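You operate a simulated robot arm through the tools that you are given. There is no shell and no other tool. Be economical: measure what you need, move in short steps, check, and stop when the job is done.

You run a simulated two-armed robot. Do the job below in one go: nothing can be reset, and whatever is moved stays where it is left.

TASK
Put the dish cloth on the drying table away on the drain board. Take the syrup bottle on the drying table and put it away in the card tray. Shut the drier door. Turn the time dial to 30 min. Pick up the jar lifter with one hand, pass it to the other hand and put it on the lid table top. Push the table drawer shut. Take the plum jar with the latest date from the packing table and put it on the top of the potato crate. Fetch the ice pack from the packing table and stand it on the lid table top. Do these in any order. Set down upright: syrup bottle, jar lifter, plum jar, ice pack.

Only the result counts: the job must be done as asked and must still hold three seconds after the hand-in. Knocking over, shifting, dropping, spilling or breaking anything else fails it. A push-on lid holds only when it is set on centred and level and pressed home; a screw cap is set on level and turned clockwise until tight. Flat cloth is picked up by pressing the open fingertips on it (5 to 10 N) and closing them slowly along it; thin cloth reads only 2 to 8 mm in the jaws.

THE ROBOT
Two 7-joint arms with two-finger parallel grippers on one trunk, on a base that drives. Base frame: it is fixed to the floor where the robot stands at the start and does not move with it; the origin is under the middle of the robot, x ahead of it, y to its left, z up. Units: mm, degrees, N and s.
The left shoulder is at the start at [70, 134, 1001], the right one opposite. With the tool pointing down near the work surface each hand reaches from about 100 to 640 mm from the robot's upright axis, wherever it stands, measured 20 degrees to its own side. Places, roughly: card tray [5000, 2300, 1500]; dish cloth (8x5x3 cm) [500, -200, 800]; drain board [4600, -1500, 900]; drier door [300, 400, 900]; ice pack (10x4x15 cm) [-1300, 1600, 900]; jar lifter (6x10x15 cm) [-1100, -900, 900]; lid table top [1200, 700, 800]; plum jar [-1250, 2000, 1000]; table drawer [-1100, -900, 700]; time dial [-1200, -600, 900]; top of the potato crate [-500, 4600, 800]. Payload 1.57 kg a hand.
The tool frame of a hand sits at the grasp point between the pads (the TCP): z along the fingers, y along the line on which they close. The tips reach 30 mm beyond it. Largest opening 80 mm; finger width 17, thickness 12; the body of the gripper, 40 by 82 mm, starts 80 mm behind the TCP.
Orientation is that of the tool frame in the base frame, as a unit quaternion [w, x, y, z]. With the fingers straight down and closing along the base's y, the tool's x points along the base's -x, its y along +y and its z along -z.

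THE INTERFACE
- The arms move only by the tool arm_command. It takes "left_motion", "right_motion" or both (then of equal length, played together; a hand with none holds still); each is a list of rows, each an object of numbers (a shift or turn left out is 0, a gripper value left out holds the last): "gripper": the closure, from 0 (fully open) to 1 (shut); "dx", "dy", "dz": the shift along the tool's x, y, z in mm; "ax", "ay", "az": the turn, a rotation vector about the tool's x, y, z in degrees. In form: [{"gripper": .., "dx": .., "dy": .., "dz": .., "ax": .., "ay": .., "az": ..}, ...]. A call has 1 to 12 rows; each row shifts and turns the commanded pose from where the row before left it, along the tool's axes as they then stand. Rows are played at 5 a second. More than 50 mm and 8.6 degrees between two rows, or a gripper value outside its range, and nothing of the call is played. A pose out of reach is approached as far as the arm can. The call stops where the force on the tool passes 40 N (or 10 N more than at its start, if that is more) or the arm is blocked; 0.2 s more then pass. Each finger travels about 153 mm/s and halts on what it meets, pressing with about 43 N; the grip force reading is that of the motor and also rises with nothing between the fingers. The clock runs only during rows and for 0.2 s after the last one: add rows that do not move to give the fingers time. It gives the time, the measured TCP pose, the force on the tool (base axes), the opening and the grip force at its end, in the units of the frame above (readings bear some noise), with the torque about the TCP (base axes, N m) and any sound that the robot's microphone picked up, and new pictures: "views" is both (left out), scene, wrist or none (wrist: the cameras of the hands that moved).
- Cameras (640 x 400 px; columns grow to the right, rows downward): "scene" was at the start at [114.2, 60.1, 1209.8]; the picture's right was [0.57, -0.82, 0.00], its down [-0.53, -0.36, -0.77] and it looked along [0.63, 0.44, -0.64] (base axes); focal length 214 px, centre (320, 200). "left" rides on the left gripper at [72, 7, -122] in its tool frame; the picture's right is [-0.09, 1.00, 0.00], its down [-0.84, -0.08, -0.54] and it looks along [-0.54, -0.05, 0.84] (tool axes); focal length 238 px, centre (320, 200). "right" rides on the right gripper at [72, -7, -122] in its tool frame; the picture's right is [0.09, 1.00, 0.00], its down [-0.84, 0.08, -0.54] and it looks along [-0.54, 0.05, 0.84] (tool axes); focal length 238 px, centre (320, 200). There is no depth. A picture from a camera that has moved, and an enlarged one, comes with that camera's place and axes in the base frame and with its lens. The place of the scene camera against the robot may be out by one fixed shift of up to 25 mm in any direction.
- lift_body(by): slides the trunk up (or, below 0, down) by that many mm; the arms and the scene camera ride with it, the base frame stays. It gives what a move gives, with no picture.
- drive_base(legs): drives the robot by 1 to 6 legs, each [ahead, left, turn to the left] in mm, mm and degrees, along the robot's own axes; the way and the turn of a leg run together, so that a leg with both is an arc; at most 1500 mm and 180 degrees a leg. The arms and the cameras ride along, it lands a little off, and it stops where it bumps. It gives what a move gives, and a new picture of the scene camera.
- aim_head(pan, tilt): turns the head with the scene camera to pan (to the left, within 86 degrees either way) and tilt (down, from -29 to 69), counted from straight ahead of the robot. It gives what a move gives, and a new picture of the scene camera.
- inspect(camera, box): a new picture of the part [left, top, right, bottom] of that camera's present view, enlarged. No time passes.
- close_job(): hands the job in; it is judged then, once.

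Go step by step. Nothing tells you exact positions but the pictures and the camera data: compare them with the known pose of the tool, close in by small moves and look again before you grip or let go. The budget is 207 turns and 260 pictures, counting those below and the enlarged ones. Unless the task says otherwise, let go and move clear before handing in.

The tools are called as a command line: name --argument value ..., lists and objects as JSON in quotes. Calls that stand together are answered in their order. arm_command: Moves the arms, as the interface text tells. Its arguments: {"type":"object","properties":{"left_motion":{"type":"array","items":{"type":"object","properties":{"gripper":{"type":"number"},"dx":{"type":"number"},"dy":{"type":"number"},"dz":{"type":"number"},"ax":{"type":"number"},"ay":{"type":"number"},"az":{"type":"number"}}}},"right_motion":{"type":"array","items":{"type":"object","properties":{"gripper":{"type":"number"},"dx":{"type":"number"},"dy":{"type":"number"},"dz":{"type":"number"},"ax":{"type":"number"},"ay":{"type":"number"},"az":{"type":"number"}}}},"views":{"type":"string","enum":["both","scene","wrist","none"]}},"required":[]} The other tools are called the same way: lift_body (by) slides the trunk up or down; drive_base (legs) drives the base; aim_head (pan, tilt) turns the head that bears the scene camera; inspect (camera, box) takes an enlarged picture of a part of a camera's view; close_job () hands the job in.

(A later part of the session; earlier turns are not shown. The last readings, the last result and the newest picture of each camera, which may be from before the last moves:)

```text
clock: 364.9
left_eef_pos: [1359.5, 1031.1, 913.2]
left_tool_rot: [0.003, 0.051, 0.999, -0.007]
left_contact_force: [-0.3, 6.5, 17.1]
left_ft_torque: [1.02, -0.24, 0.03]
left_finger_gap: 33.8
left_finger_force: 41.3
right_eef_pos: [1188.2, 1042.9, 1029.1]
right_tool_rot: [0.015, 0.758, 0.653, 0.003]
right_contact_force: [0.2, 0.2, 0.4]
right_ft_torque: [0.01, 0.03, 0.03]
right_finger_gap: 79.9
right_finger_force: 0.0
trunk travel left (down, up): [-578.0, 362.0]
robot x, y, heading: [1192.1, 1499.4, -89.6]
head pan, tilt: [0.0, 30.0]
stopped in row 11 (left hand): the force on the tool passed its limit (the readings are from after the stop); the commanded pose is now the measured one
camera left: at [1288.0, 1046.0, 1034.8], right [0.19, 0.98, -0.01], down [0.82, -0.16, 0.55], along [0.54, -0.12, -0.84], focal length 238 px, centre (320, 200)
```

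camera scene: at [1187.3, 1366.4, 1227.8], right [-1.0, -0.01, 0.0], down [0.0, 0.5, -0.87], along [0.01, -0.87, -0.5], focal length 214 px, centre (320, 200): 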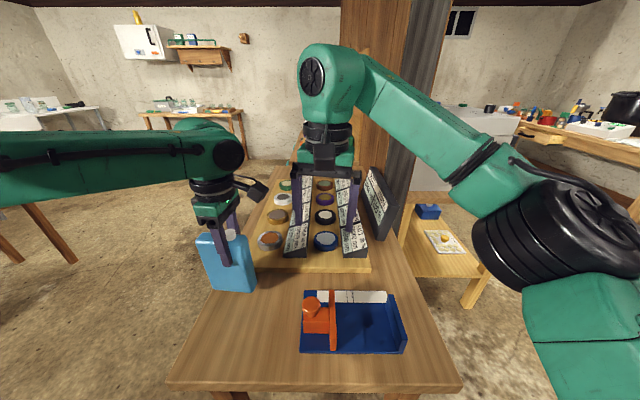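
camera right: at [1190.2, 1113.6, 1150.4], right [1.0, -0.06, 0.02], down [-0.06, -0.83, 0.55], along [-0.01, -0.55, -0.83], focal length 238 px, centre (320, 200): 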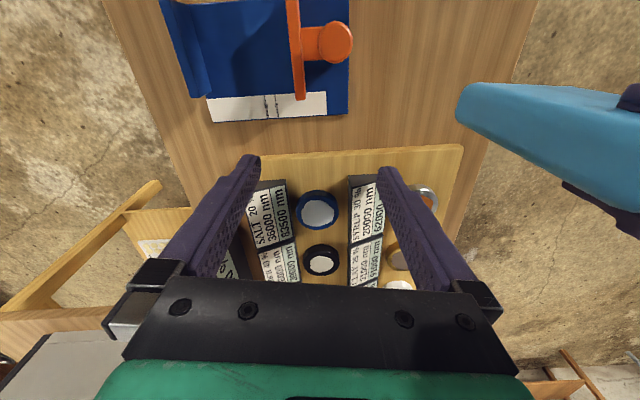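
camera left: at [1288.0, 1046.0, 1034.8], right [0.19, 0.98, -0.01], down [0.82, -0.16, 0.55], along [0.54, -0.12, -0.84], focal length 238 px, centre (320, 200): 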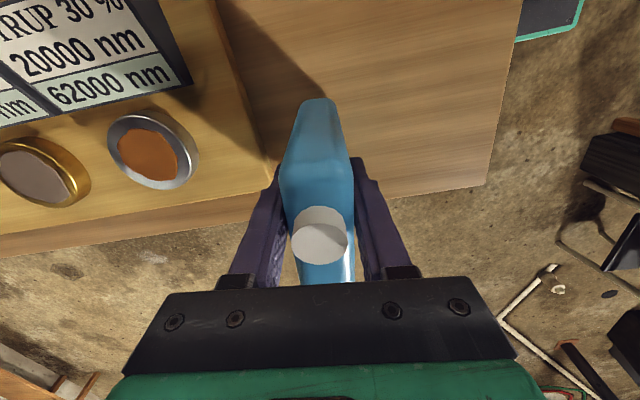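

arm_command --left_motion '[{"dz": -3}, {}]' --views "none"

inspect --camera "scene" --box '[160, 180, 320, 320]'

```text
clock: 365.5
left_eef_pos: [1361.2, 1028.3, 912.6]
left_tool_rot: [0.003, 0.051, 0.999, -0.005]
left_contact_force: [-1.3, 1.3, 0.9]
left_ft_torque: [0.17, -0.12, 0.1]
left_finger_gap: 33.9
left_finger_force: 41.2
right_eef_pos: [1187.9, 1039.1, 1028.9]
right_tool_rot: [0.014, 0.758, 0.652, 0.004]
right_contact_force: [-0.4, -0.3, 0.1]
right_ft_torque: [0.0, -0.01, 0.02]
right_finger_gap: 79.8
right_finger_force: 0.1
trunk travel left (down, up): [-578.0, 362.0]
robot x, y, heading: [1192.8, 1495.8, -89.8]
head pan, tilt: [0.0, 30.0]
```

```text
2.86 times, centred on (240, 250) of scene
camera zoom: at [1186.8, 1367.4, 1227.7], right [-1.0, -0.01, 0.0], down [0.0, 0.5, -0.87], along [0.01, -0.87, -0.5], focal length 613 px, centre (549, 57)
```

zoom: 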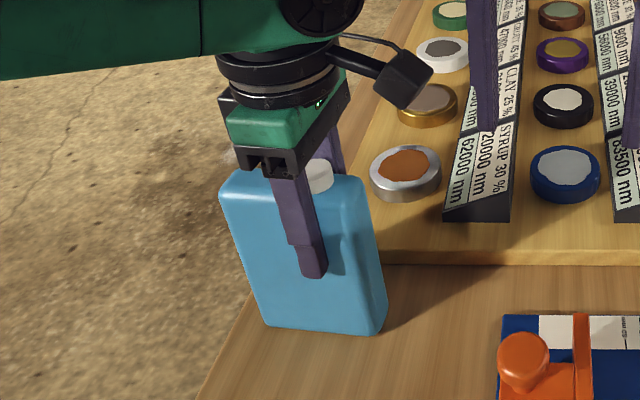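

The table carries its weight now. I open slowly and rise.

arm_command --left_motion '[{"gripper": 0.52}, {"gripper": 0.48}, {"gripper": 0.4}, {"gripper": 0.2}, {"gripper": 0}, {}, {"dz": -15}, {"dz": -25}, {"dz": -30}, {"dz": -30}, {"dz": -30}, {}]' --views "both"

inspect --camera "scene" --box '[160, 180, 320, 320]'

```text
clock: 368.1
left_eef_pos: [1359.5, 1029.8, 1044.2]
left_tool_rot: [0.002, 0.05, 0.999, -0.004]
left_contact_force: [0.5, -0.1, 0.1]
left_ft_torque: [0.04, 0.0, -0.02]
left_finger_gap: 79.7
left_finger_force: 0.0
right_eef_pos: [1188.9, 1039.6, 1029.7]
right_tool_rot: [0.013, 0.758, 0.652, 0.003]
right_contact_force: [0.0, 0.4, -0.3]
right_ft_torque: [0.0, -0.02, -0.01]
right_finger_gap: 80.0
right_finger_force: 0.1
trunk travel left (down, up): [-578.0, 362.0]
robot x, y, heading: [1189.1, 1494.2, -89.6]
head pan, tilt: [0.0, 30.0]
camera scene: at [1187.1, 1366.9, 1227.9], right [-1.0, -0.01, 0.0], down [0.0, 0.5, -0.87], along [0.01, -0.87, -0.5], focal length 214 px, centre (320, 200)
camera left: at [1288.3, 1044.6, 1165.5], right [0.19, 0.98, -0.01], down [0.82, -0.16, 0.55], along [0.54, -0.11, -0.84], focal length 238 px, centre (320, 200)
```

scene: 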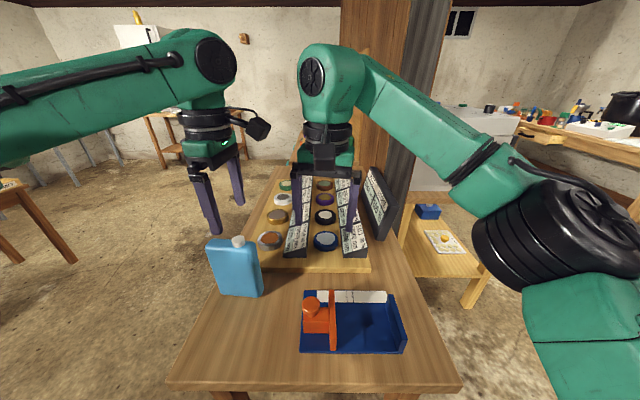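
left: 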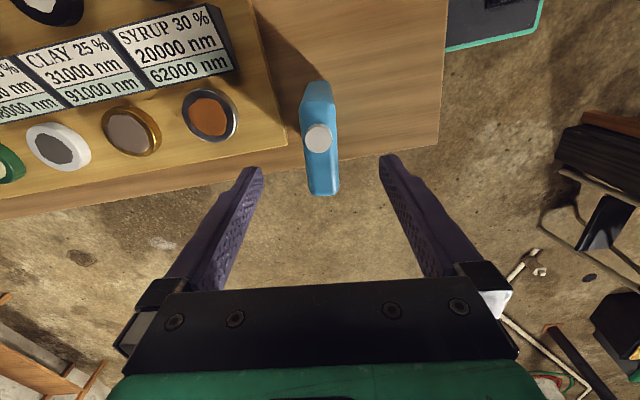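

```text
2.86 times, centred on (240, 250) of scene
camera zoom: at [1187.1, 1366.9, 1227.9], right [-1.0, -0.01, 0.0], down [0.0, 0.5, -0.87], along [0.01, -0.87, -0.5], focal length 613 px, centre (549, 57)
```

zoom: 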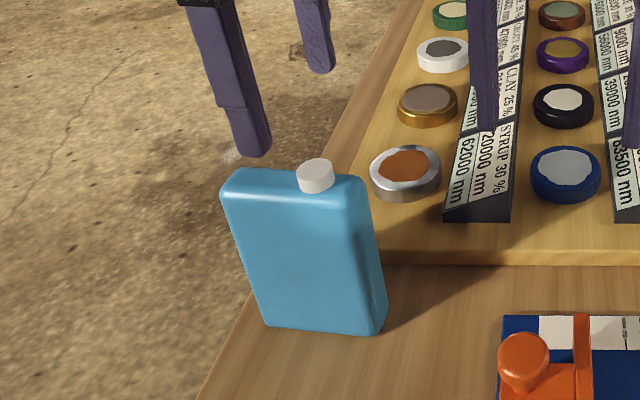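

The ice pack stands upright on the lid table. Now I go to the table with the jar lifter, drawer and dial.

drive_base --legs '[[-300, 0, 0], [0, -1400, 0], [0, -250, 0], [1450, 0, 0], [900, 0, 0], [0, 0, -90]]'

aim_head --pan 0 --tilt 25

```text
clock: 393.1
left_eef_pos: [-940.2, -721.5, 1044.4]
left_tool_rot: [-0.001, 0.744, 0.668, -0.004]
left_contact_force: [0.0, -0.7, 0.2]
left_ft_torque: [0.02, 0.02, 0.02]
left_finger_gap: 80.1
left_finger_force: 0.0
right_eef_pos: [-930.2, -550.7, 1028.5]
right_tool_rot: [0.012, 0.997, -0.077, -0.008]
right_contact_force: [0.3, -0.4, 0.0]
right_ft_torque: [0.03, -0.01, 0.01]
right_finger_gap: 79.8
right_finger_force: 0.0
trunk travel left (down, up): [-578.0, 362.0]
robot x, y, heading: [-471.6, -555.4, -179.8]
head pan, tilt: [0.0, 30.0]
camera scene: at [-620.9, -544.7, 1227.9], right [0.0, 1.0, 0.0], down [0.5, 0.0, -0.87], along [-0.87, 0.0, -0.5], focal length 214 px, centre (320, 200)
```

scene: 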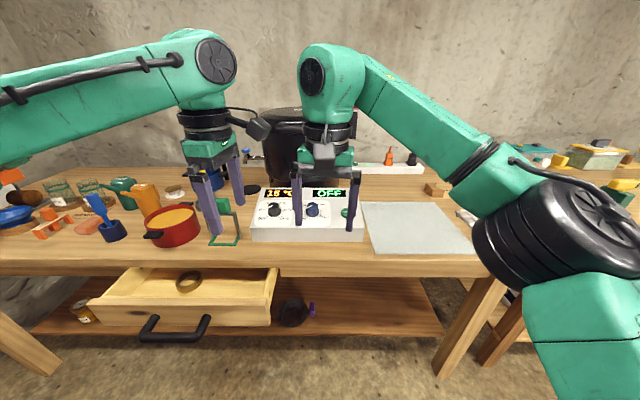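

```text
clock: 393.8
left_eef_pos: [-940.6, -722.1, 1045.1]
left_tool_rot: [-0.002, 0.744, 0.668, -0.006]
left_contact_force: [0.6, 0.3, -0.1]
left_ft_torque: [-0.02, 0.04, -0.01]
left_finger_gap: 80.1
left_finger_force: 0.1
right_eef_pos: [-930.1, -549.9, 1029.3]
right_tool_rot: [0.011, 0.997, -0.078, -0.007]
right_contact_force: [0.6, 0.7, 0.6]
right_ft_torque: [0.0, -0.02, 0.0]
right_finger_gap: 80.1
right_finger_force: 0.0
trunk travel left (down, up): [-578.0, 362.0]
robot x, y, heading: [-474.5, -556.5, -179.8]
head pan, tilt: [0.0, 25.0]
camera scene: at [-622.6, -544.7, 1235.8], right [0.0, 1.0, 0.0], down [0.42, 0.0, -0.91], along [-0.91, 0.0, -0.42], focal length 214 px, centre (320, 200)
```

scene: 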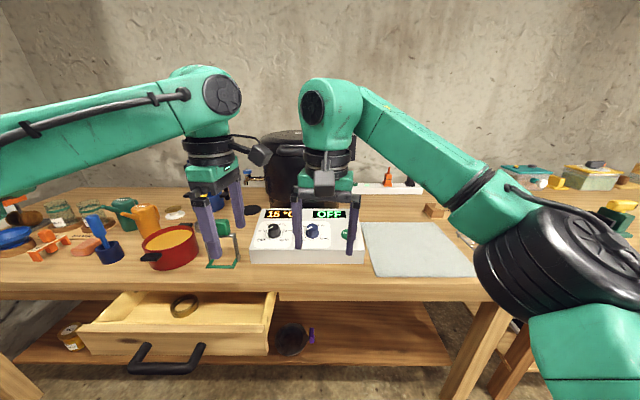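

I see the control box with dials, a green wire-framed thing that may be the jar lifter, and the open drawer. I zoom in.

inspect --camera "scene" --box '[90, 160, 380, 380]'

inspect --camera "scene" --box '[245, 200, 370, 270]'

arm_command --left_motion '[{}]' --right_motion '[{}]' --views "wrist"

```text
1.82 times, centred on (235, 270) of scene
camera zoom: at [-622.6, -544.7, 1235.8], right [0.0, 1.0, 0.0], down [0.42, 0.0, -0.91], along [-0.91, 0.0, -0.42], focal length 390 px, centre (474, 73)
```

zoom: 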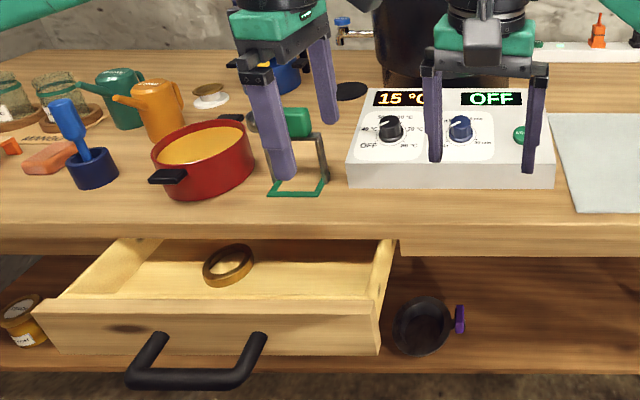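

```text
5.12 times, centred on (308, 235) of scene
camera zoom: at [-622.6, -544.7, 1235.8], right [0.0, 1.0, 0.0], down [0.42, 0.0, -0.91], along [-0.91, 0.0, -0.42], focal length 1098 px, centre (384, 21)
```

zoom: 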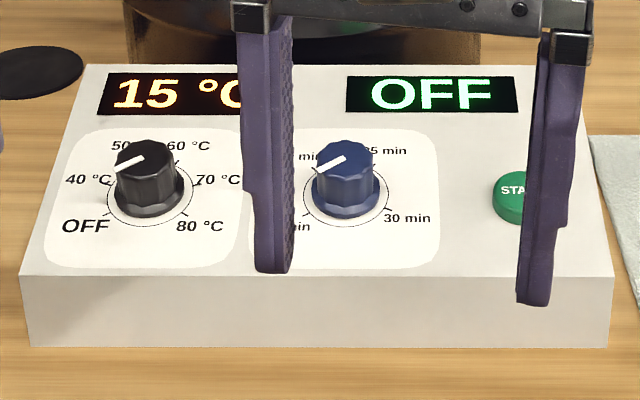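

```text
clock: 394.2
left_eef_pos: [-940.7, -722.0, 1044.2]
left_tool_rot: [-0.001, 0.744, 0.668, -0.004]
left_contact_force: [0.0, -1.1, 0.4]
left_ft_torque: [-0.02, 0.0, 0.03]
left_finger_gap: 80.2
left_finger_force: 0.0
right_eef_pos: [-930.2, -549.7, 1029.7]
right_tool_rot: [0.012, 0.997, -0.078, -0.007]
right_contact_force: [-0.5, 0.1, 0.0]
right_ft_torque: [0.01, 0.02, 0.02]
right_finger_gap: 80.0
right_finger_force: 0.0
trunk travel left (down, up): [-578.0, 362.0]
robot x, y, heading: [-472.8, -553.7, -179.7]
head pan, tilt: [0.0, 25.0]
camera right: at [-856.6, -552.2, 1150.3], right [-0.06, -1.0, 0.02], down [-0.83, 0.07, 0.55], along [-0.55, 0.01, -0.83], focal length 238 px, centre (320, 200)
camera left: at [-925.6, -650.6, 1165.2], right [0.98, -0.2, -0.01], down [-0.16, -0.82, 0.55], along [-0.11, -0.54, -0.84], focal length 238 px, centre (320, 200)
```

right: 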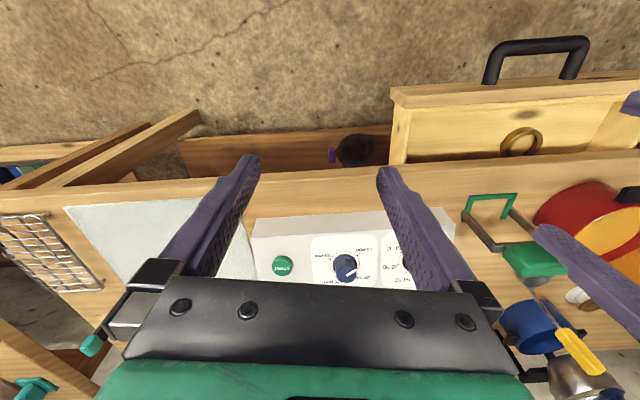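
left: 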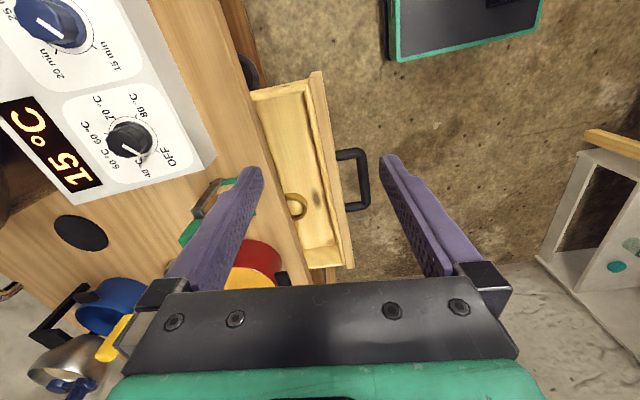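

inspect --camera "left" --box '[0, 0, 210, 200]'

inspect --camera "right" --box '[250, 205, 450, 290]'

inspect --camera "right" --box '[440, 170, 640, 320]'

```text
2.00 times, centred on (105, 100) of left
camera zoom: at [-925.6, -650.6, 1165.2], right [0.98, -0.2, -0.01], down [-0.16, -0.82, 0.55], along [-0.11, -0.54, -0.84], focal length 477 px, centre (750, 400)
```

zoom: 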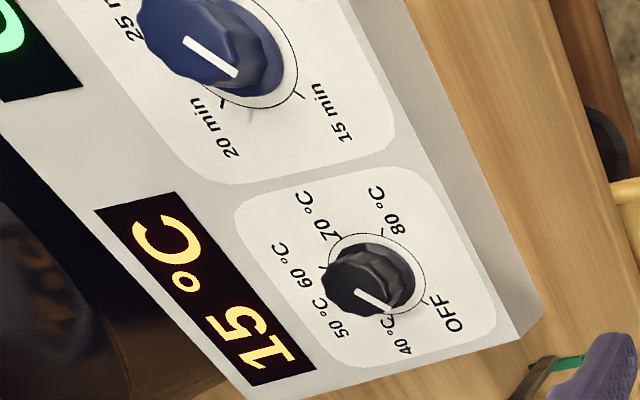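

```text
3.20 times, centred on (350, 248) of right
camera zoom: at [-856.6, -552.2, 1150.3], right [-0.06, -1.0, 0.02], down [-0.83, 0.07, 0.55], along [-0.55, 0.01, -0.83], focal length 763 px, centre (224, 48)
```

zoom: 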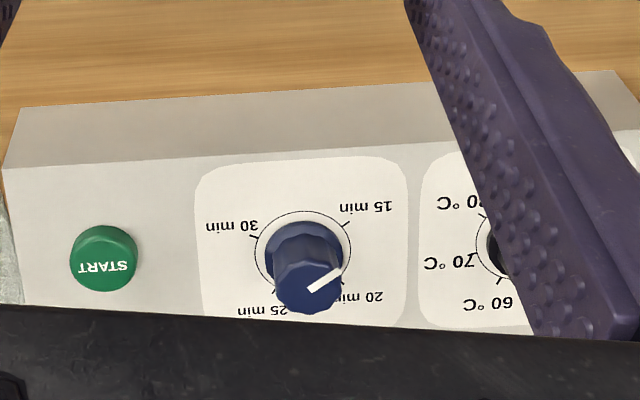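

```text
2.67 times, centred on (540, 245) of right
camera zoom: at [-856.6, -552.2, 1150.3], right [-0.06, -1.0, 0.02], down [-0.83, 0.07, 0.55], along [-0.55, 0.01, -0.83], focal length 636 px, centre (-267, 80)
```

zoom: 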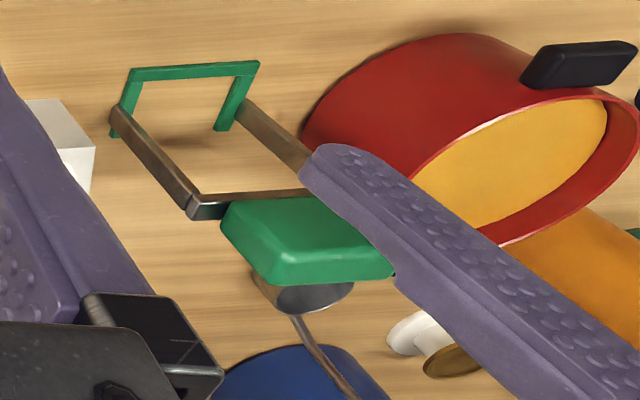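

The dial's pointer is at 15 min, so it must turn about 230° clockwise to 30 min. First the drawer: I move left and bring the closed left hand down in front of its handle.

drive_base --legs '[[0, 200, 0]]'

arm_command --left_motion '[{"dy": 35, "gripper": 1}, {"dy": 35, "dx": 20}, {"dz": 40}, {"dz": 48}, {"dz": 48}, {"dz": 48}, {"dz": 48}, {}]' --views "both"

```text
clock: 395.8
left_eef_pos: [-940.1, -922.5, 1044.4]
left_tool_rot: [0.0, 0.743, 0.67, -0.005]
left_contact_force: [0.7, 0.1, 1.1]
left_ft_torque: [0.01, 0.0, 0.0]
left_finger_gap: 79.9
left_finger_force: 0.0
right_eef_pos: [-930.1, -751.0, 1028.4]
right_tool_rot: [0.012, 0.997, -0.076, -0.007]
right_contact_force: [1.2, -0.4, 0.5]
right_ft_torque: [0.01, -0.02, 0.03]
right_finger_gap: 80.2
right_finger_force: 0.0
trunk travel left (down, up): [-578.0, 362.0]
robot x, y, heading: [-471.4, -755.2, -179.6]
head pan, tilt: [0.0, 25.0]
camera scene: at [-621.6, -744.5, 1235.8], right [-0.01, 1.0, 0.0], down [0.42, 0.0, -0.91], along [-0.91, -0.01, -0.42], focal length 214 px, centre (320, 200)
```

scene: 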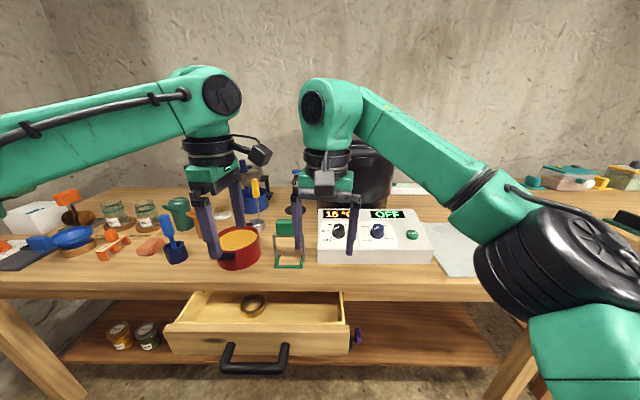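

```text
clock: 397.6
left_eef_pos: [-870.9, -911.3, 811.7]
left_tool_rot: [-0.002, 0.743, 0.669, -0.005]
left_contact_force: [-0.2, 0.0, -0.1]
left_ft_torque: [0.02, 0.01, 0.0]
left_finger_gap: 0.0
left_finger_force: 21.7
right_eef_pos: [-928.2, -750.2, 1029.1]
right_tool_rot: [0.012, 0.997, -0.076, -0.008]
right_contact_force: [0.8, -0.1, -0.9]
right_ft_torque: [0.0, 0.0, -0.03]
right_finger_gap: 79.9
right_finger_force: 0.1
trunk travel left (down, up): [-578.0, 362.0]
robot x, y, heading: [-473.1, -757.0, -179.3]
head pan, tilt: [0.0, 25.0]
camera scene: at [-621.0, -744.5, 1235.9], right [-0.01, 1.0, 0.0], down [0.42, 0.0, -0.91], along [-0.91, -0.01, -0.42], focal length 214 px, centre (320, 200)
camera left: at [-855.4, -840.1, 932.1], right [0.98, -0.19, -0.01], down [-0.16, -0.82, 0.55], along [-0.11, -0.54, -0.84], focal length 238 px, centre (320, 200)
```

scene: 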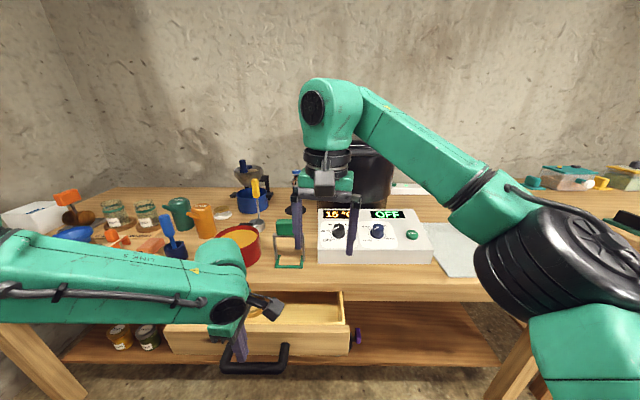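
left: 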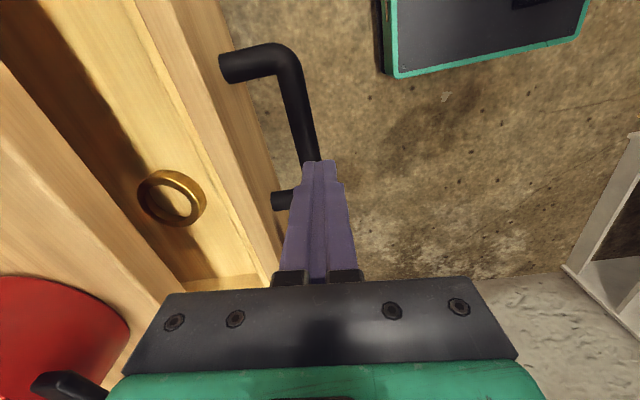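

The handle bar is at about x=-880, z≈715. I shift in front of it, lower, then push.

arm_command --left_motion '[{"dy": 34}, {"dz": 45}, {"dz": 45}, {}]' --views "wrist"

```text
clock: 398.6
left_eef_pos: [-837.2, -913.3, 719.9]
left_tool_rot: [-0.001, 0.742, 0.671, -0.005]
left_contact_force: [0.4, 0.2, -0.1]
left_ft_torque: [0.03, 0.05, -0.02]
left_finger_gap: 0.0
left_finger_force: 21.3
right_eef_pos: [-928.9, -750.3, 1029.8]
right_tool_rot: [0.012, 0.997, -0.076, -0.008]
right_contact_force: [-0.4, -0.2, 0.3]
right_ft_torque: [0.03, 0.01, -0.02]
right_finger_gap: 79.8
right_finger_force: 0.0
trunk travel left (down, up): [-578.0, 362.0]
robot x, y, heading: [-471.8, -751.5, -179.7]
head pan, tilt: [0.0, 25.0]
camera left: at [-821.8, -842.6, 841.2], right [0.98, -0.19, -0.01], down [-0.16, -0.82, 0.55], along [-0.11, -0.54, -0.84], focal length 238 px, centre (320, 200)
```

left: 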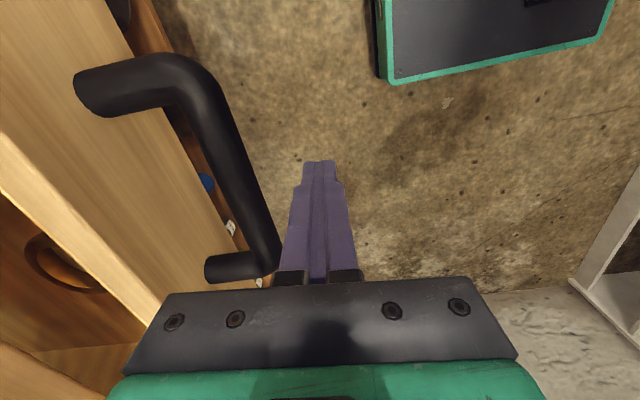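

arm_command --left_motion '[{"dx": 25}, {"dy": -15}, {"dy": -15}, {"dy": -15}, {"dy": -15}, {"dy": -15}, {"dy": -15}, {"dy": -12}, {"dy": -12}, {}]' --views "both"

```text
clock: 400.8
left_eef_pos: [-940.3, -886.6, 728.5]
left_tool_rot: [-0.003, 0.742, 0.67, -0.005]
left_contact_force: [2.2, 1.8, -1.1]
left_ft_torque: [0.04, -0.03, -0.04]
left_finger_gap: 0.0
left_finger_force: 21.2
left hand out of reach, approached as far as the arm can: row 8, 9
right_eef_pos: [-929.9, -751.4, 1029.1]
right_tool_rot: [0.012, 0.997, -0.076, -0.007]
right_contact_force: [-0.1, -0.3, 0.6]
right_ft_torque: [0.03, -0.02, -0.02]
right_finger_gap: 79.8
right_finger_force: 0.1
trunk travel left (down, up): [-578.0, 362.0]
robot x, y, heading: [-476.4, -755.7, -179.7]
head pan, tilt: [0.0, 25.0]
camera scene: at [-621.4, -744.1, 1235.9], right [-0.01, 1.0, 0.0], down [0.42, 0.0, -0.91], along [-0.91, -0.01, -0.42], focal length 214 px, centre (320, 200)
camera left: at [-923.2, -816.7, 850.5], right [0.98, -0.2, -0.01], down [-0.16, -0.82, 0.55], along [-0.11, -0.54, -0.84], focal length 238 px, centre (320, 200)
```

scene: 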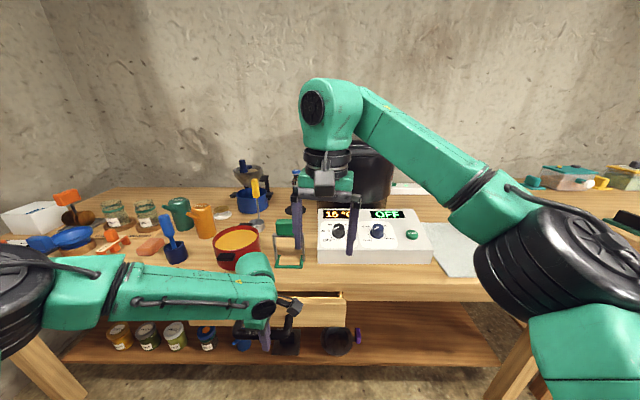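
left: 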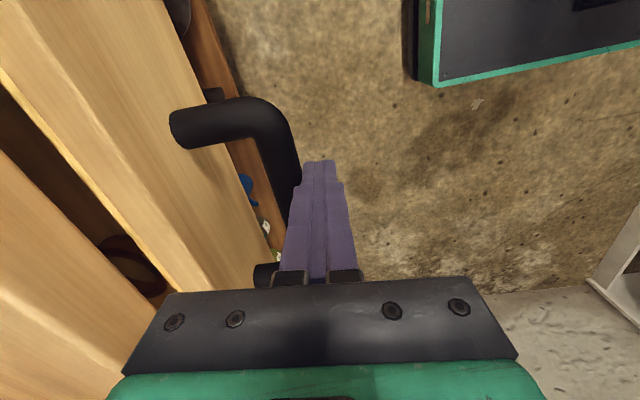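

The drawer is partly in and the arm is at its limit. I relax the arm, drive 90 mm ahead and push the rest.

arm_command --left_motion '[{"dy": 25, "dz": 4}, {"dy": 25, "dz": 4}, {"dy": 25}, {"dy": 20}, {}]' --views "none"

drive_base --legs '[[90, 0, 0]]'

arm_command --left_motion '[{"dy": -12}, {"dy": -12}, {"dy": -12}, {"dy": -12}, {"dy": -10}, {"dy": -10}, {"dy": -8}, {"dy": -8}]' --views "both"

```text
clock: 402.0
left_eef_pos: [-844.1, -898.3, 720.2]
left_tool_rot: [-0.001, 0.743, 0.67, -0.005]
left_contact_force: [-0.1, 0.1, 1.1]
left_ft_torque: [-0.02, 0.02, 0.01]
left_finger_gap: 0.3
left_finger_force: 21.5
right_eef_pos: [-930.8, -750.5, 1028.5]
right_tool_rot: [0.011, 0.997, -0.075, -0.006]
right_contact_force: [0.7, 0.4, 0.5]
right_ft_torque: [0.01, 0.04, 0.01]
right_finger_gap: 79.9
right_finger_force: 0.0
trunk travel left (down, up): [-578.0, 362.0]
robot x, y, heading: [-474.4, -759.2, -179.6]
head pan, tilt: [0.0, 25.0]
```

```text
clock: 403.1
left_eef_pos: [-934.6, -898.8, 719.1]
left_tool_rot: [0.0, 0.743, 0.669, -0.005]
left_contact_force: [1.0, 0.1, 0.3]
left_ft_torque: [0.01, -0.02, 0.01]
left_finger_gap: 0.0
left_finger_force: 21.4
right_eef_pos: [-1020.5, -751.9, 1029.3]
right_tool_rot: [0.011, 0.997, -0.076, -0.007]
right_contact_force: [-0.8, 0.2, -0.9]
right_ft_torque: [-0.01, 0.0, -0.02]
right_finger_gap: 80.1
right_finger_force: 0.1
trunk travel left (down, up): [-578.0, 362.0]
robot x, y, heading: [-563.7, -753.7, -179.6]
head pan, tilt: [0.0, 25.0]
camera scene: at [-712.2, -745.2, 1235.8], right [-0.01, 1.0, 0.0], down [0.42, 0.0, -0.91], along [-0.91, -0.01, -0.42], focal length 214 px, centre (320, 200)
```

scene: 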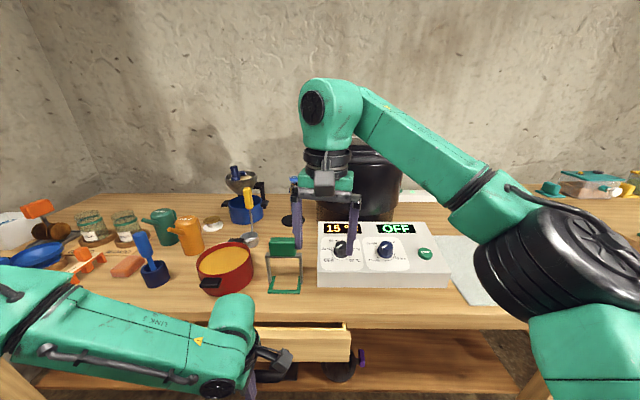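

```text
clock: 404.9
left_eef_pos: [-1014.4, -891.8, 720.2]
left_tool_rot: [-0.001, 0.742, 0.67, -0.005]
left_contact_force: [13.1, -2.5, 1.7]
left_ft_torque: [-0.01, -0.09, 0.12]
left_finger_gap: 0.0
left_finger_force: 21.7
right_eef_pos: [-1017.6, -751.9, 1029.8]
right_tool_rot: [0.011, 0.997, -0.076, -0.008]
right_contact_force: [0.6, 0.0, -0.3]
right_ft_torque: [0.0, 0.0, -0.01]
right_finger_gap: 79.9
right_finger_force: 0.1
trunk travel left (down, up): [-578.0, 362.0]
robot x, y, heading: [-564.5, -755.0, -179.6]
head pan, tilt: [0.0, 25.0]
camera scene: at [-708.9, -746.1, 1236.2], right [-0.01, 1.0, 0.0], down [0.42, 0.0, -0.91], along [-0.91, -0.01, -0.42], focal length 214 px, centre (320, 200)
camera left: at [-999.5, -820.1, 841.7], right [0.98, -0.19, -0.01], down [-0.16, -0.82, 0.55], along [-0.11, -0.54, -0.84], focal length 238 px, centre (320, 200)
```

scene: 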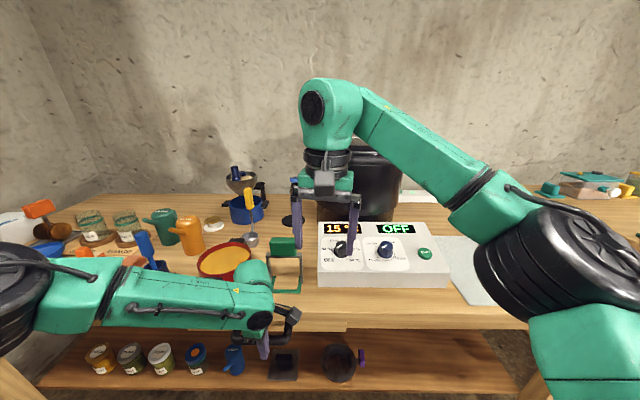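
left: 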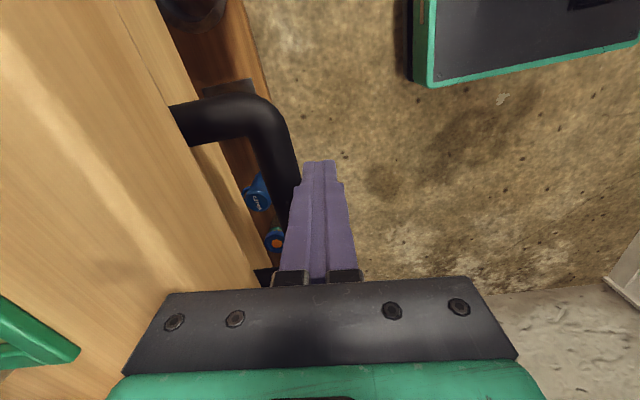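

Nearly home. I push a bit more until it stops.

arm_command --left_motion '[{"dy": -6}, {"dy": -6}, {"dy": -6}, {"dy": -6}]' --views "both"

```text
clock: 405.5
left_eef_pos: [-1014.1, -891.9, 720.7]
left_tool_rot: [0.004, 0.743, 0.67, 0.0]
left_contact_force: [16.7, -3.0, 11.9]
left_ft_torque: [0.17, 0.69, -0.07]
left_finger_gap: 0.2
left_finger_force: 21.3
left hand out of reach, approached as far as the arm can: row 2
right_eef_pos: [-1015.2, -752.6, 1029.9]
right_tool_rot: [0.012, 0.997, -0.075, -0.009]
right_contact_force: [-0.9, 0.2, 0.2]
right_ft_torque: [-0.03, -0.01, -0.01]
right_finger_gap: 80.0
right_finger_force: 0.0
trunk travel left (down, up): [-578.0, 362.0]
robot x, y, heading: [-562.4, -757.0, -179.5]
head pan, tilt: [0.0, 25.0]
stopped in row 2 (left hand): the force on the tool passed its limit (the readings are from after the stop); the commanded pose is now the measured one
camera scene: at [-705.6, -745.8, 1236.9], right [-0.01, 1.0, 0.0], down [0.42, 0.0, -0.91], along [-0.91, -0.01, -0.42], focal length 214 px, centre (320, 200)
camera left: at [-1001.0, -819.9, 841.9], right [0.98, -0.2, 0.01], down [-0.17, -0.82, 0.55], along [-0.1, -0.54, -0.84], focal length 238 px, centre (320, 200)
```

scene: 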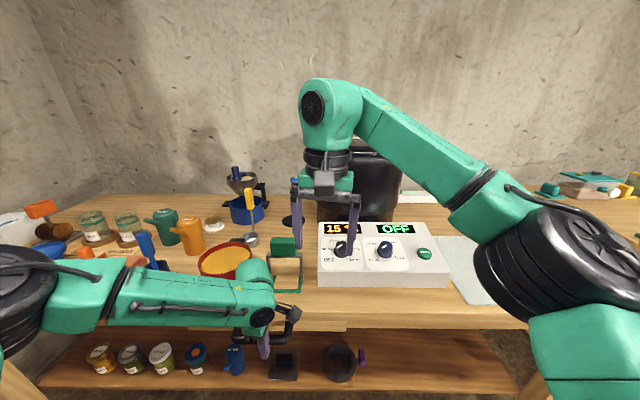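
left: 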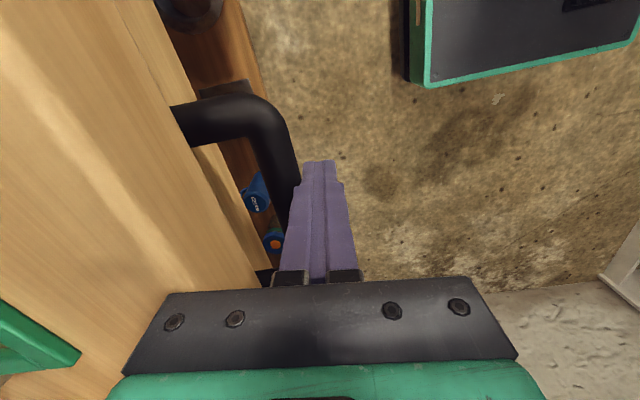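

I back off and inspect whether the drawer is flush.

arm_command --left_motion '[{"dy": 20}, {"dy": 40}, {"dy": 40}, {"dy": 30}, {"dz": -40}, {"dz": -45}, {"dz": -45}, {"dz": -45}, {"dz": -45}, {"dz": -45}, {}]' --views "none"

drive_base --legs '[[-250, 0, 0]]'

aim_head --pan 12 --tilt 35

inspect --camera "scene" --box '[180, 170, 440, 330]'

```text
clock: 407.9
left_eef_pos: [-897.2, -902.0, 975.8]
left_tool_rot: [0.005, 0.743, 0.669, 0.002]
left_contact_force: [-0.3, -0.3, 0.2]
left_ft_torque: [-0.03, 0.02, -0.03]
left_finger_gap: 0.1
left_finger_force: 21.1
left hand out of reach, approached as far as the arm can: row 5
right_eef_pos: [-1019.4, -751.7, 1028.6]
right_tool_rot: [0.012, 0.997, -0.076, -0.007]
right_contact_force: [0.0, 0.0, -0.6]
right_ft_torque: [0.03, -0.04, 0.03]
right_finger_gap: 80.6
right_finger_force: 0.2
trunk travel left (down, up): [-578.0, 362.0]
robot x, y, heading: [-563.2, -757.2, -180.0]
head pan, tilt: [0.0, 25.0]
```

```text
clock: 409.7
left_eef_pos: [-647.8, -900.0, 976.2]
left_tool_rot: [0.005, 0.743, 0.67, 0.002]
left_contact_force: [-0.7, -0.4, -0.8]
left_ft_torque: [0.0, 0.0, -0.03]
left_finger_gap: 0.0
left_finger_force: 20.7
right_eef_pos: [-769.6, -749.8, 1028.9]
right_tool_rot: [0.013, 0.997, -0.076, -0.007]
right_contact_force: [-0.2, 0.6, -0.3]
right_ft_torque: [0.02, 0.01, -0.01]
right_finger_gap: 80.1
right_finger_force: 0.0
trunk travel left (down, up): [-578.0, 362.0]
robot x, y, heading: [-310.7, -753.5, -179.5]
head pan, tilt: [0.0, 25.0]
camera scene: at [-461.2, -743.7, 1235.8], right [-0.01, 1.0, 0.0], down [0.42, 0.0, -0.91], along [-0.91, -0.01, -0.42], focal length 214 px, centre (320, 200)
```

scene: 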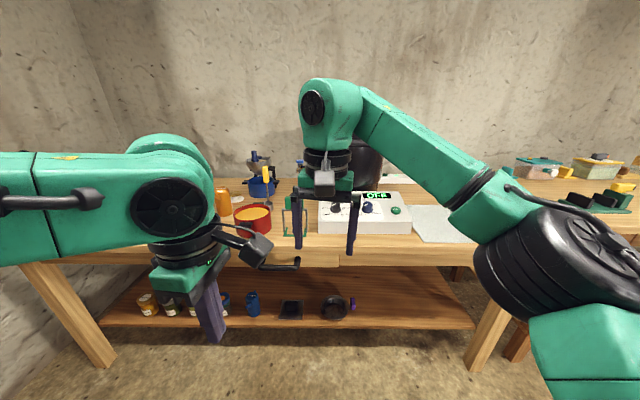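

```text
clock: 410.4
left_eef_pos: [-647.4, -900.3, 975.6]
left_tool_rot: [0.005, 0.743, 0.669, 0.002]
left_contact_force: [0.6, -0.1, -0.7]
left_ft_torque: [-0.02, -0.05, -0.01]
left_finger_gap: 0.0
left_finger_force: 21.8
right_eef_pos: [-768.7, -750.6, 1030.2]
right_tool_rot: [0.012, 0.997, -0.076, -0.006]
right_contact_force: [-0.5, 0.0, 0.4]
right_ft_torque: [-0.03, -0.02, 0.01]
right_finger_gap: 80.0
right_finger_force: 0.1
trunk travel left (down, up): [-578.0, 362.0]
robot x, y, heading: [-308.3, -753.3, -179.3]
head pan, tilt: [12.0, 35.0]
camera scene: at [-454.7, -761.8, 1220.1], right [-0.21, 0.98, 0.0], down [0.56, 0.12, -0.82], along [-0.8, -0.18, -0.57], focal length 214 px, centre (320, 200)
```

scene: 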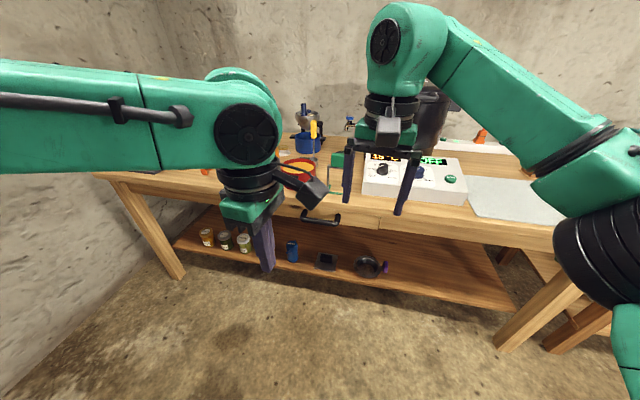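

```text
2.46 times, centred on (310, 250) of scene
camera zoom: at [-454.7, -761.8, 1220.1], right [-0.21, 0.98, 0.0], down [0.56, 0.12, -0.82], along [-0.8, -0.18, -0.57], focal length 528 px, centre (345, 77)
```

zoom: 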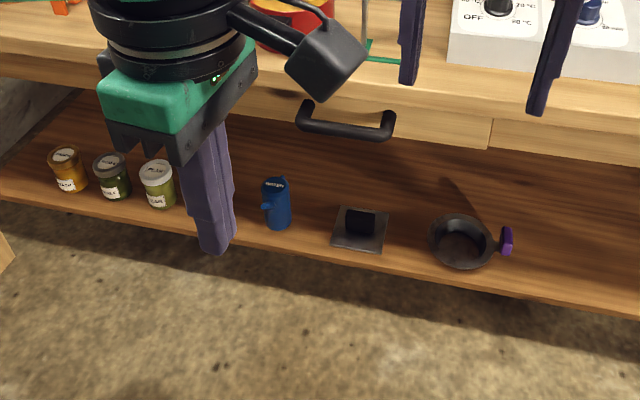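

inspect --camera "scene" --box '[340, 205, 430, 245]'

```text
7.11 times, centred on (385, 225) of scene
camera zoom: at [-454.7, -761.8, 1220.1], right [-0.21, 0.98, 0.0], down [0.56, 0.12, -0.82], along [-0.8, -0.18, -0.57], focal length 1525 px, centre (-142, 22)
```

zoom: 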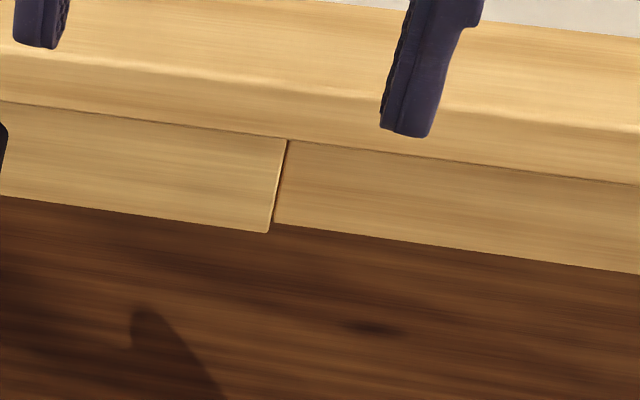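

The drawer may still stand about 7 mm proud, since the gripper body touched the table edge. I push once more with the tips higher, so the body clears the table top.

drive_base --legs '[[260, 0, -0.6]]'

arm_command --left_motion '[{"dz": 46}, {"dz": 46}, {"dz": 46}, {"dz": 46}, {"dz": 46}, {"dy": -30, "dx": 10}, {"dy": -30}, {"dy": -20}, {"dy": -12}, {}]' --views "wrist"

```text
clock: 412.3
left_eef_pos: [-908.5, -896.1, 976.5]
left_tool_rot: [0.004, 0.747, 0.665, 0.001]
left_contact_force: [-0.3, 0.0, 0.1]
left_ft_torque: [-0.02, 0.0, 0.02]
left_finger_gap: 0.0
left_finger_force: 21.2
right_eef_pos: [-1029.5, -746.2, 1029.3]
right_tool_rot: [0.011, 0.997, -0.081, -0.007]
right_contact_force: [-0.1, 0.3, -0.6]
right_ft_torque: [-0.03, 0.02, 0.01]
right_finger_gap: 79.6
right_finger_force: 0.0
trunk travel left (down, up): [-578.0, 362.0]
robot x, y, heading: [-575.8, -755.9, 179.7]
head pan, tilt: [12.0, 35.0]
camera scene: at [-715.6, -761.0, 1220.1], right [-0.2, 0.98, 0.0], down [0.56, 0.12, -0.82], along [-0.8, -0.17, -0.57], focal length 214 px, centre (320, 200)
```

scene: 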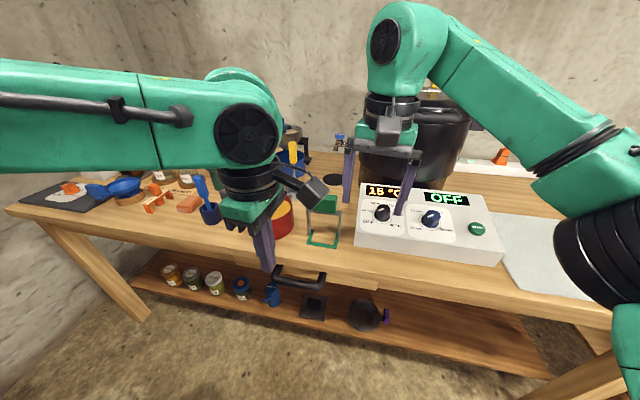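

```text
clock: 414.5
left_eef_pos: [-998.4, -878.3, 746.5]
left_tool_rot: [0.006, 0.747, 0.665, 0.001]
left_contact_force: [0.2, 0.4, 0.6]
left_ft_torque: [-0.03, 0.0, -0.04]
left_finger_gap: 0.0
left_finger_force: 21.2
right_eef_pos: [-1028.7, -746.8, 1029.2]
right_tool_rot: [0.012, 0.997, -0.081, -0.007]
right_contact_force: [0.1, 0.2, 0.7]
right_ft_torque: [0.02, -0.06, 0.0]
right_finger_gap: 79.9
right_finger_force: 0.0
trunk travel left (down, up): [-578.0, 362.0]
robot x, y, heading: [-575.8, -757.4, 179.7]
head pan, tilt: [12.0, 35.0]
camera left: at [-984.3, -807.1, 867.0], right [0.98, -0.21, 0.01], down [-0.18, -0.82, 0.55], along [-0.1, -0.53, -0.84], focal length 238 px, centre (320, 200)
```

left: 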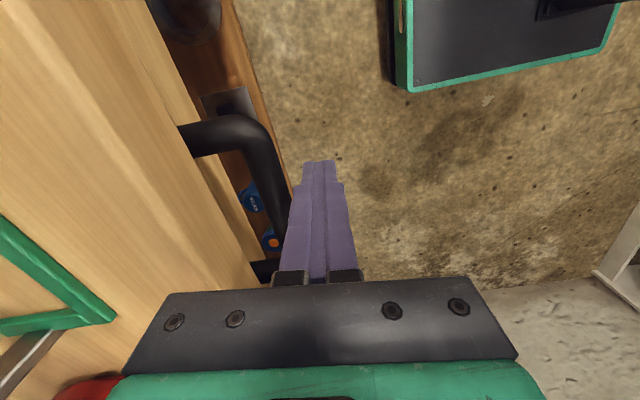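

arm_command --left_motion '[{"dy": -6}, {"dy": -5}, {"dy": -4}, {"dy": -4}, {"dy": -4}, {"dy": -4}, {"dy": -3}]' --views "wrist"

```text
clock: 416.1
left_eef_pos: [-1014.5, -875.6, 744.6]
left_tool_rot: [0.012, 0.746, 0.666, 0.007]
left_contact_force: [17.8, -2.6, 15.8]
left_ft_torque: [-0.2, -0.36, 0.16]
left_finger_gap: 0.0
left_finger_force: 21.1
right_eef_pos: [-1025.0, -746.8, 1031.3]
right_tool_rot: [0.012, 0.997, -0.079, -0.009]
right_contact_force: [-0.5, 0.7, 0.6]
right_ft_torque: [-0.02, -0.02, 0.02]
right_finger_gap: 79.9
right_finger_force: 0.0
trunk travel left (down, up): [-578.0, 362.0]
robot x, y, heading: [-573.5, -755.5, 179.8]
head pan, tilt: [12.0, 35.0]
stopped in row 7 (left hand): the force on the tool passed its limit (the readings are from after the stop); the commanded pose is now the measured one
camera left: at [-1004.1, -804.2, 865.4], right [0.98, -0.2, 0.03], down [-0.19, -0.82, 0.55], along [-0.09, -0.54, -0.84], focal length 238 px, centre (320, 200)
```

left: 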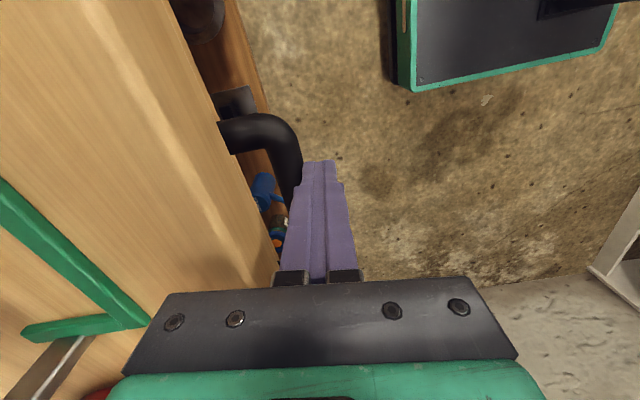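

It stops at the same place under full force, so the drawer is shut. I withdraw the left hand and raise it.

arm_command --left_motion '[{"dy": 20}, {"dy": 40}, {"dy": 40}, {"dz": -45, "dy": 10}, {"dz": -48}, {"dz": -48}, {"dz": -48}, {"dz": -48}, {"dz": -48}, {"gripper": 0}, {}]' --views "none"

drive_base --legs '[[0, -60, 0.3]]'

arm_command --right_motion '[{"ay": -6}, {"ay": -6}, {"ay": -6}, {"az": -5}, {}]' --views "wrist"

```text
clock: 418.4
left_eef_pos: [-918.3, -885.8, 1030.1]
left_tool_rot: [0.011, 0.746, 0.665, 0.007]
left_contact_force: [0.6, 0.2, -0.4]
left_ft_torque: [-0.01, 0.0, -0.01]
left_finger_gap: 79.9
left_finger_force: 0.2
right_eef_pos: [-1029.0, -746.0, 1029.7]
right_tool_rot: [0.014, 0.997, -0.08, -0.008]
right_contact_force: [0.0, 1.0, -0.4]
right_ft_torque: [0.01, 0.03, -0.01]
right_finger_gap: 80.1
right_finger_force: 0.2
trunk travel left (down, up): [-578.0, 362.0]
robot x, y, heading: [-578.0, -758.1, 179.8]
head pan, tilt: [12.0, 35.0]
```

```text
clock: 419.4
left_eef_pos: [-916.7, -828.8, 1030.3]
left_tool_rot: [0.012, 0.744, 0.668, 0.007]
left_contact_force: [0.2, -0.4, 0.5]
left_ft_torque: [0.01, -0.01, -0.01]
left_finger_gap: 79.9
left_finger_force: 0.1
right_eef_pos: [-1029.5, -690.4, 1028.6]
right_tool_rot: [0.012, 0.997, -0.078, -0.007]
right_contact_force: [0.2, -0.1, -0.1]
right_ft_torque: [-0.01, -0.01, -0.02]
right_finger_gap: 79.9
right_finger_force: 0.1
trunk travel left (down, up): [-578.0, 362.0]
robot x, y, heading: [-574.6, -691.9, -180.0]
head pan, tilt: [12.0, 35.0]
camera scene: at [-715.0, -703.3, 1220.1], right [-0.21, 0.98, 0.0], down [0.56, 0.12, -0.82], along [-0.8, -0.17, -0.57], focal length 214 px, centre (320, 200)
```

scene: 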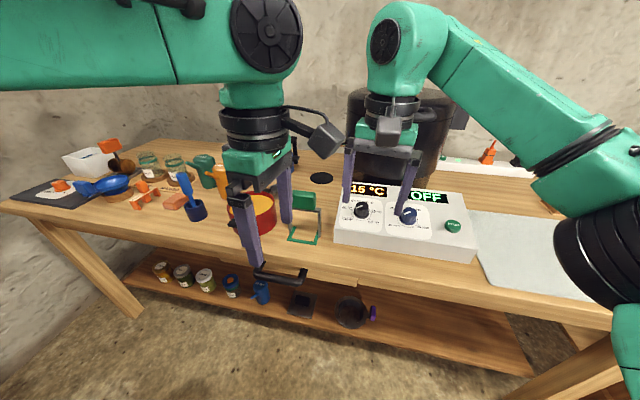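

```text
clock: 420.6
left_eef_pos: [-917.1, -828.2, 1030.5]
left_tool_rot: [0.012, 0.744, 0.668, 0.007]
left_contact_force: [0.3, 0.2, -0.4]
left_ft_torque: [0.02, 0.0, 0.01]
left_finger_gap: 79.8
left_finger_force: 0.2
right_eef_pos: [-1029.3, -689.8, 1029.5]
right_tool_rot: [-0.007, 0.986, -0.036, -0.163]
right_contact_force: [0.1, 0.0, 0.1]
right_ft_torque: [0.0, 0.0, 0.01]
right_finger_gap: 80.1
right_finger_force: 0.1
trunk travel left (down, up): [-578.0, 362.0]
robot x, y, heading: [-572.6, -693.9, -179.9]
head pan, tilt: [12.0, 35.0]
camera right: at [-921.8, -691.4, 1121.9], right [0.02, -1.0, -0.03], down [-0.62, -0.04, 0.78], along [-0.78, 0.01, -0.62], focal length 238 px, centre (320, 200)
```

right: 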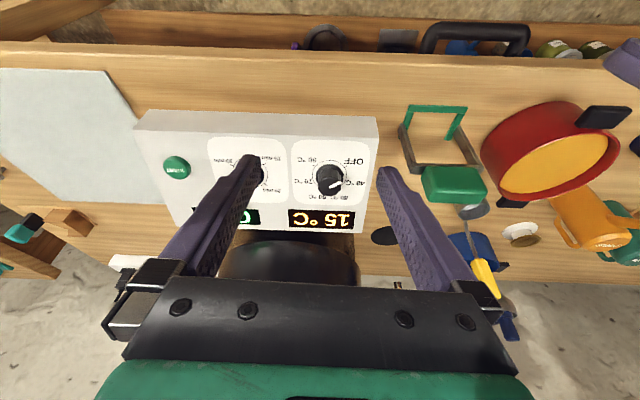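

aim_head --pan 0 --tilt 55

inspect --camera "scene" --box '[230, 150, 390, 260]'

```text
clock: 421.4
left_eef_pos: [-916.1, -829.5, 1030.6]
left_tool_rot: [0.011, 0.745, 0.667, 0.007]
left_contact_force: [-0.2, -0.4, -1.0]
left_ft_torque: [0.02, -0.01, 0.0]
left_finger_gap: 79.9
left_finger_force: 0.2
right_eef_pos: [-1029.1, -690.6, 1029.2]
right_tool_rot: [-0.007, 0.986, -0.035, -0.163]
right_contact_force: [-0.9, -0.5, -0.3]
right_ft_torque: [-0.01, -0.01, -0.04]
right_finger_gap: 80.0
right_finger_force: 0.1
trunk travel left (down, up): [-578.0, 362.0]
robot x, y, heading: [-574.5, -692.8, -179.8]
head pan, tilt: [0.0, 55.0]
camera scene: at [-701.1, -684.4, 1191.9], right [0.0, 1.0, 0.0], down [0.82, 0.0, -0.57], along [-0.57, 0.0, -0.82], focal length 214 px, centre (320, 200)
```

scene: 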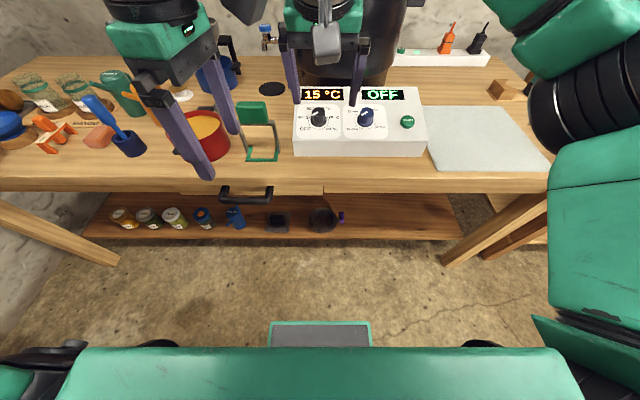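

```text
3.64 times, centred on (310, 205) of scene
camera zoom: at [-701.1, -684.4, 1191.9], right [0.0, 1.0, 0.0], down [0.82, 0.0, -0.57], along [-0.57, 0.0, -0.82], focal length 780 px, centre (356, 182)
```

zoom: 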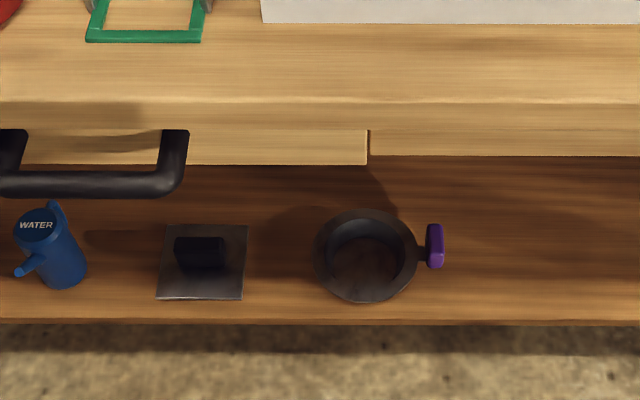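

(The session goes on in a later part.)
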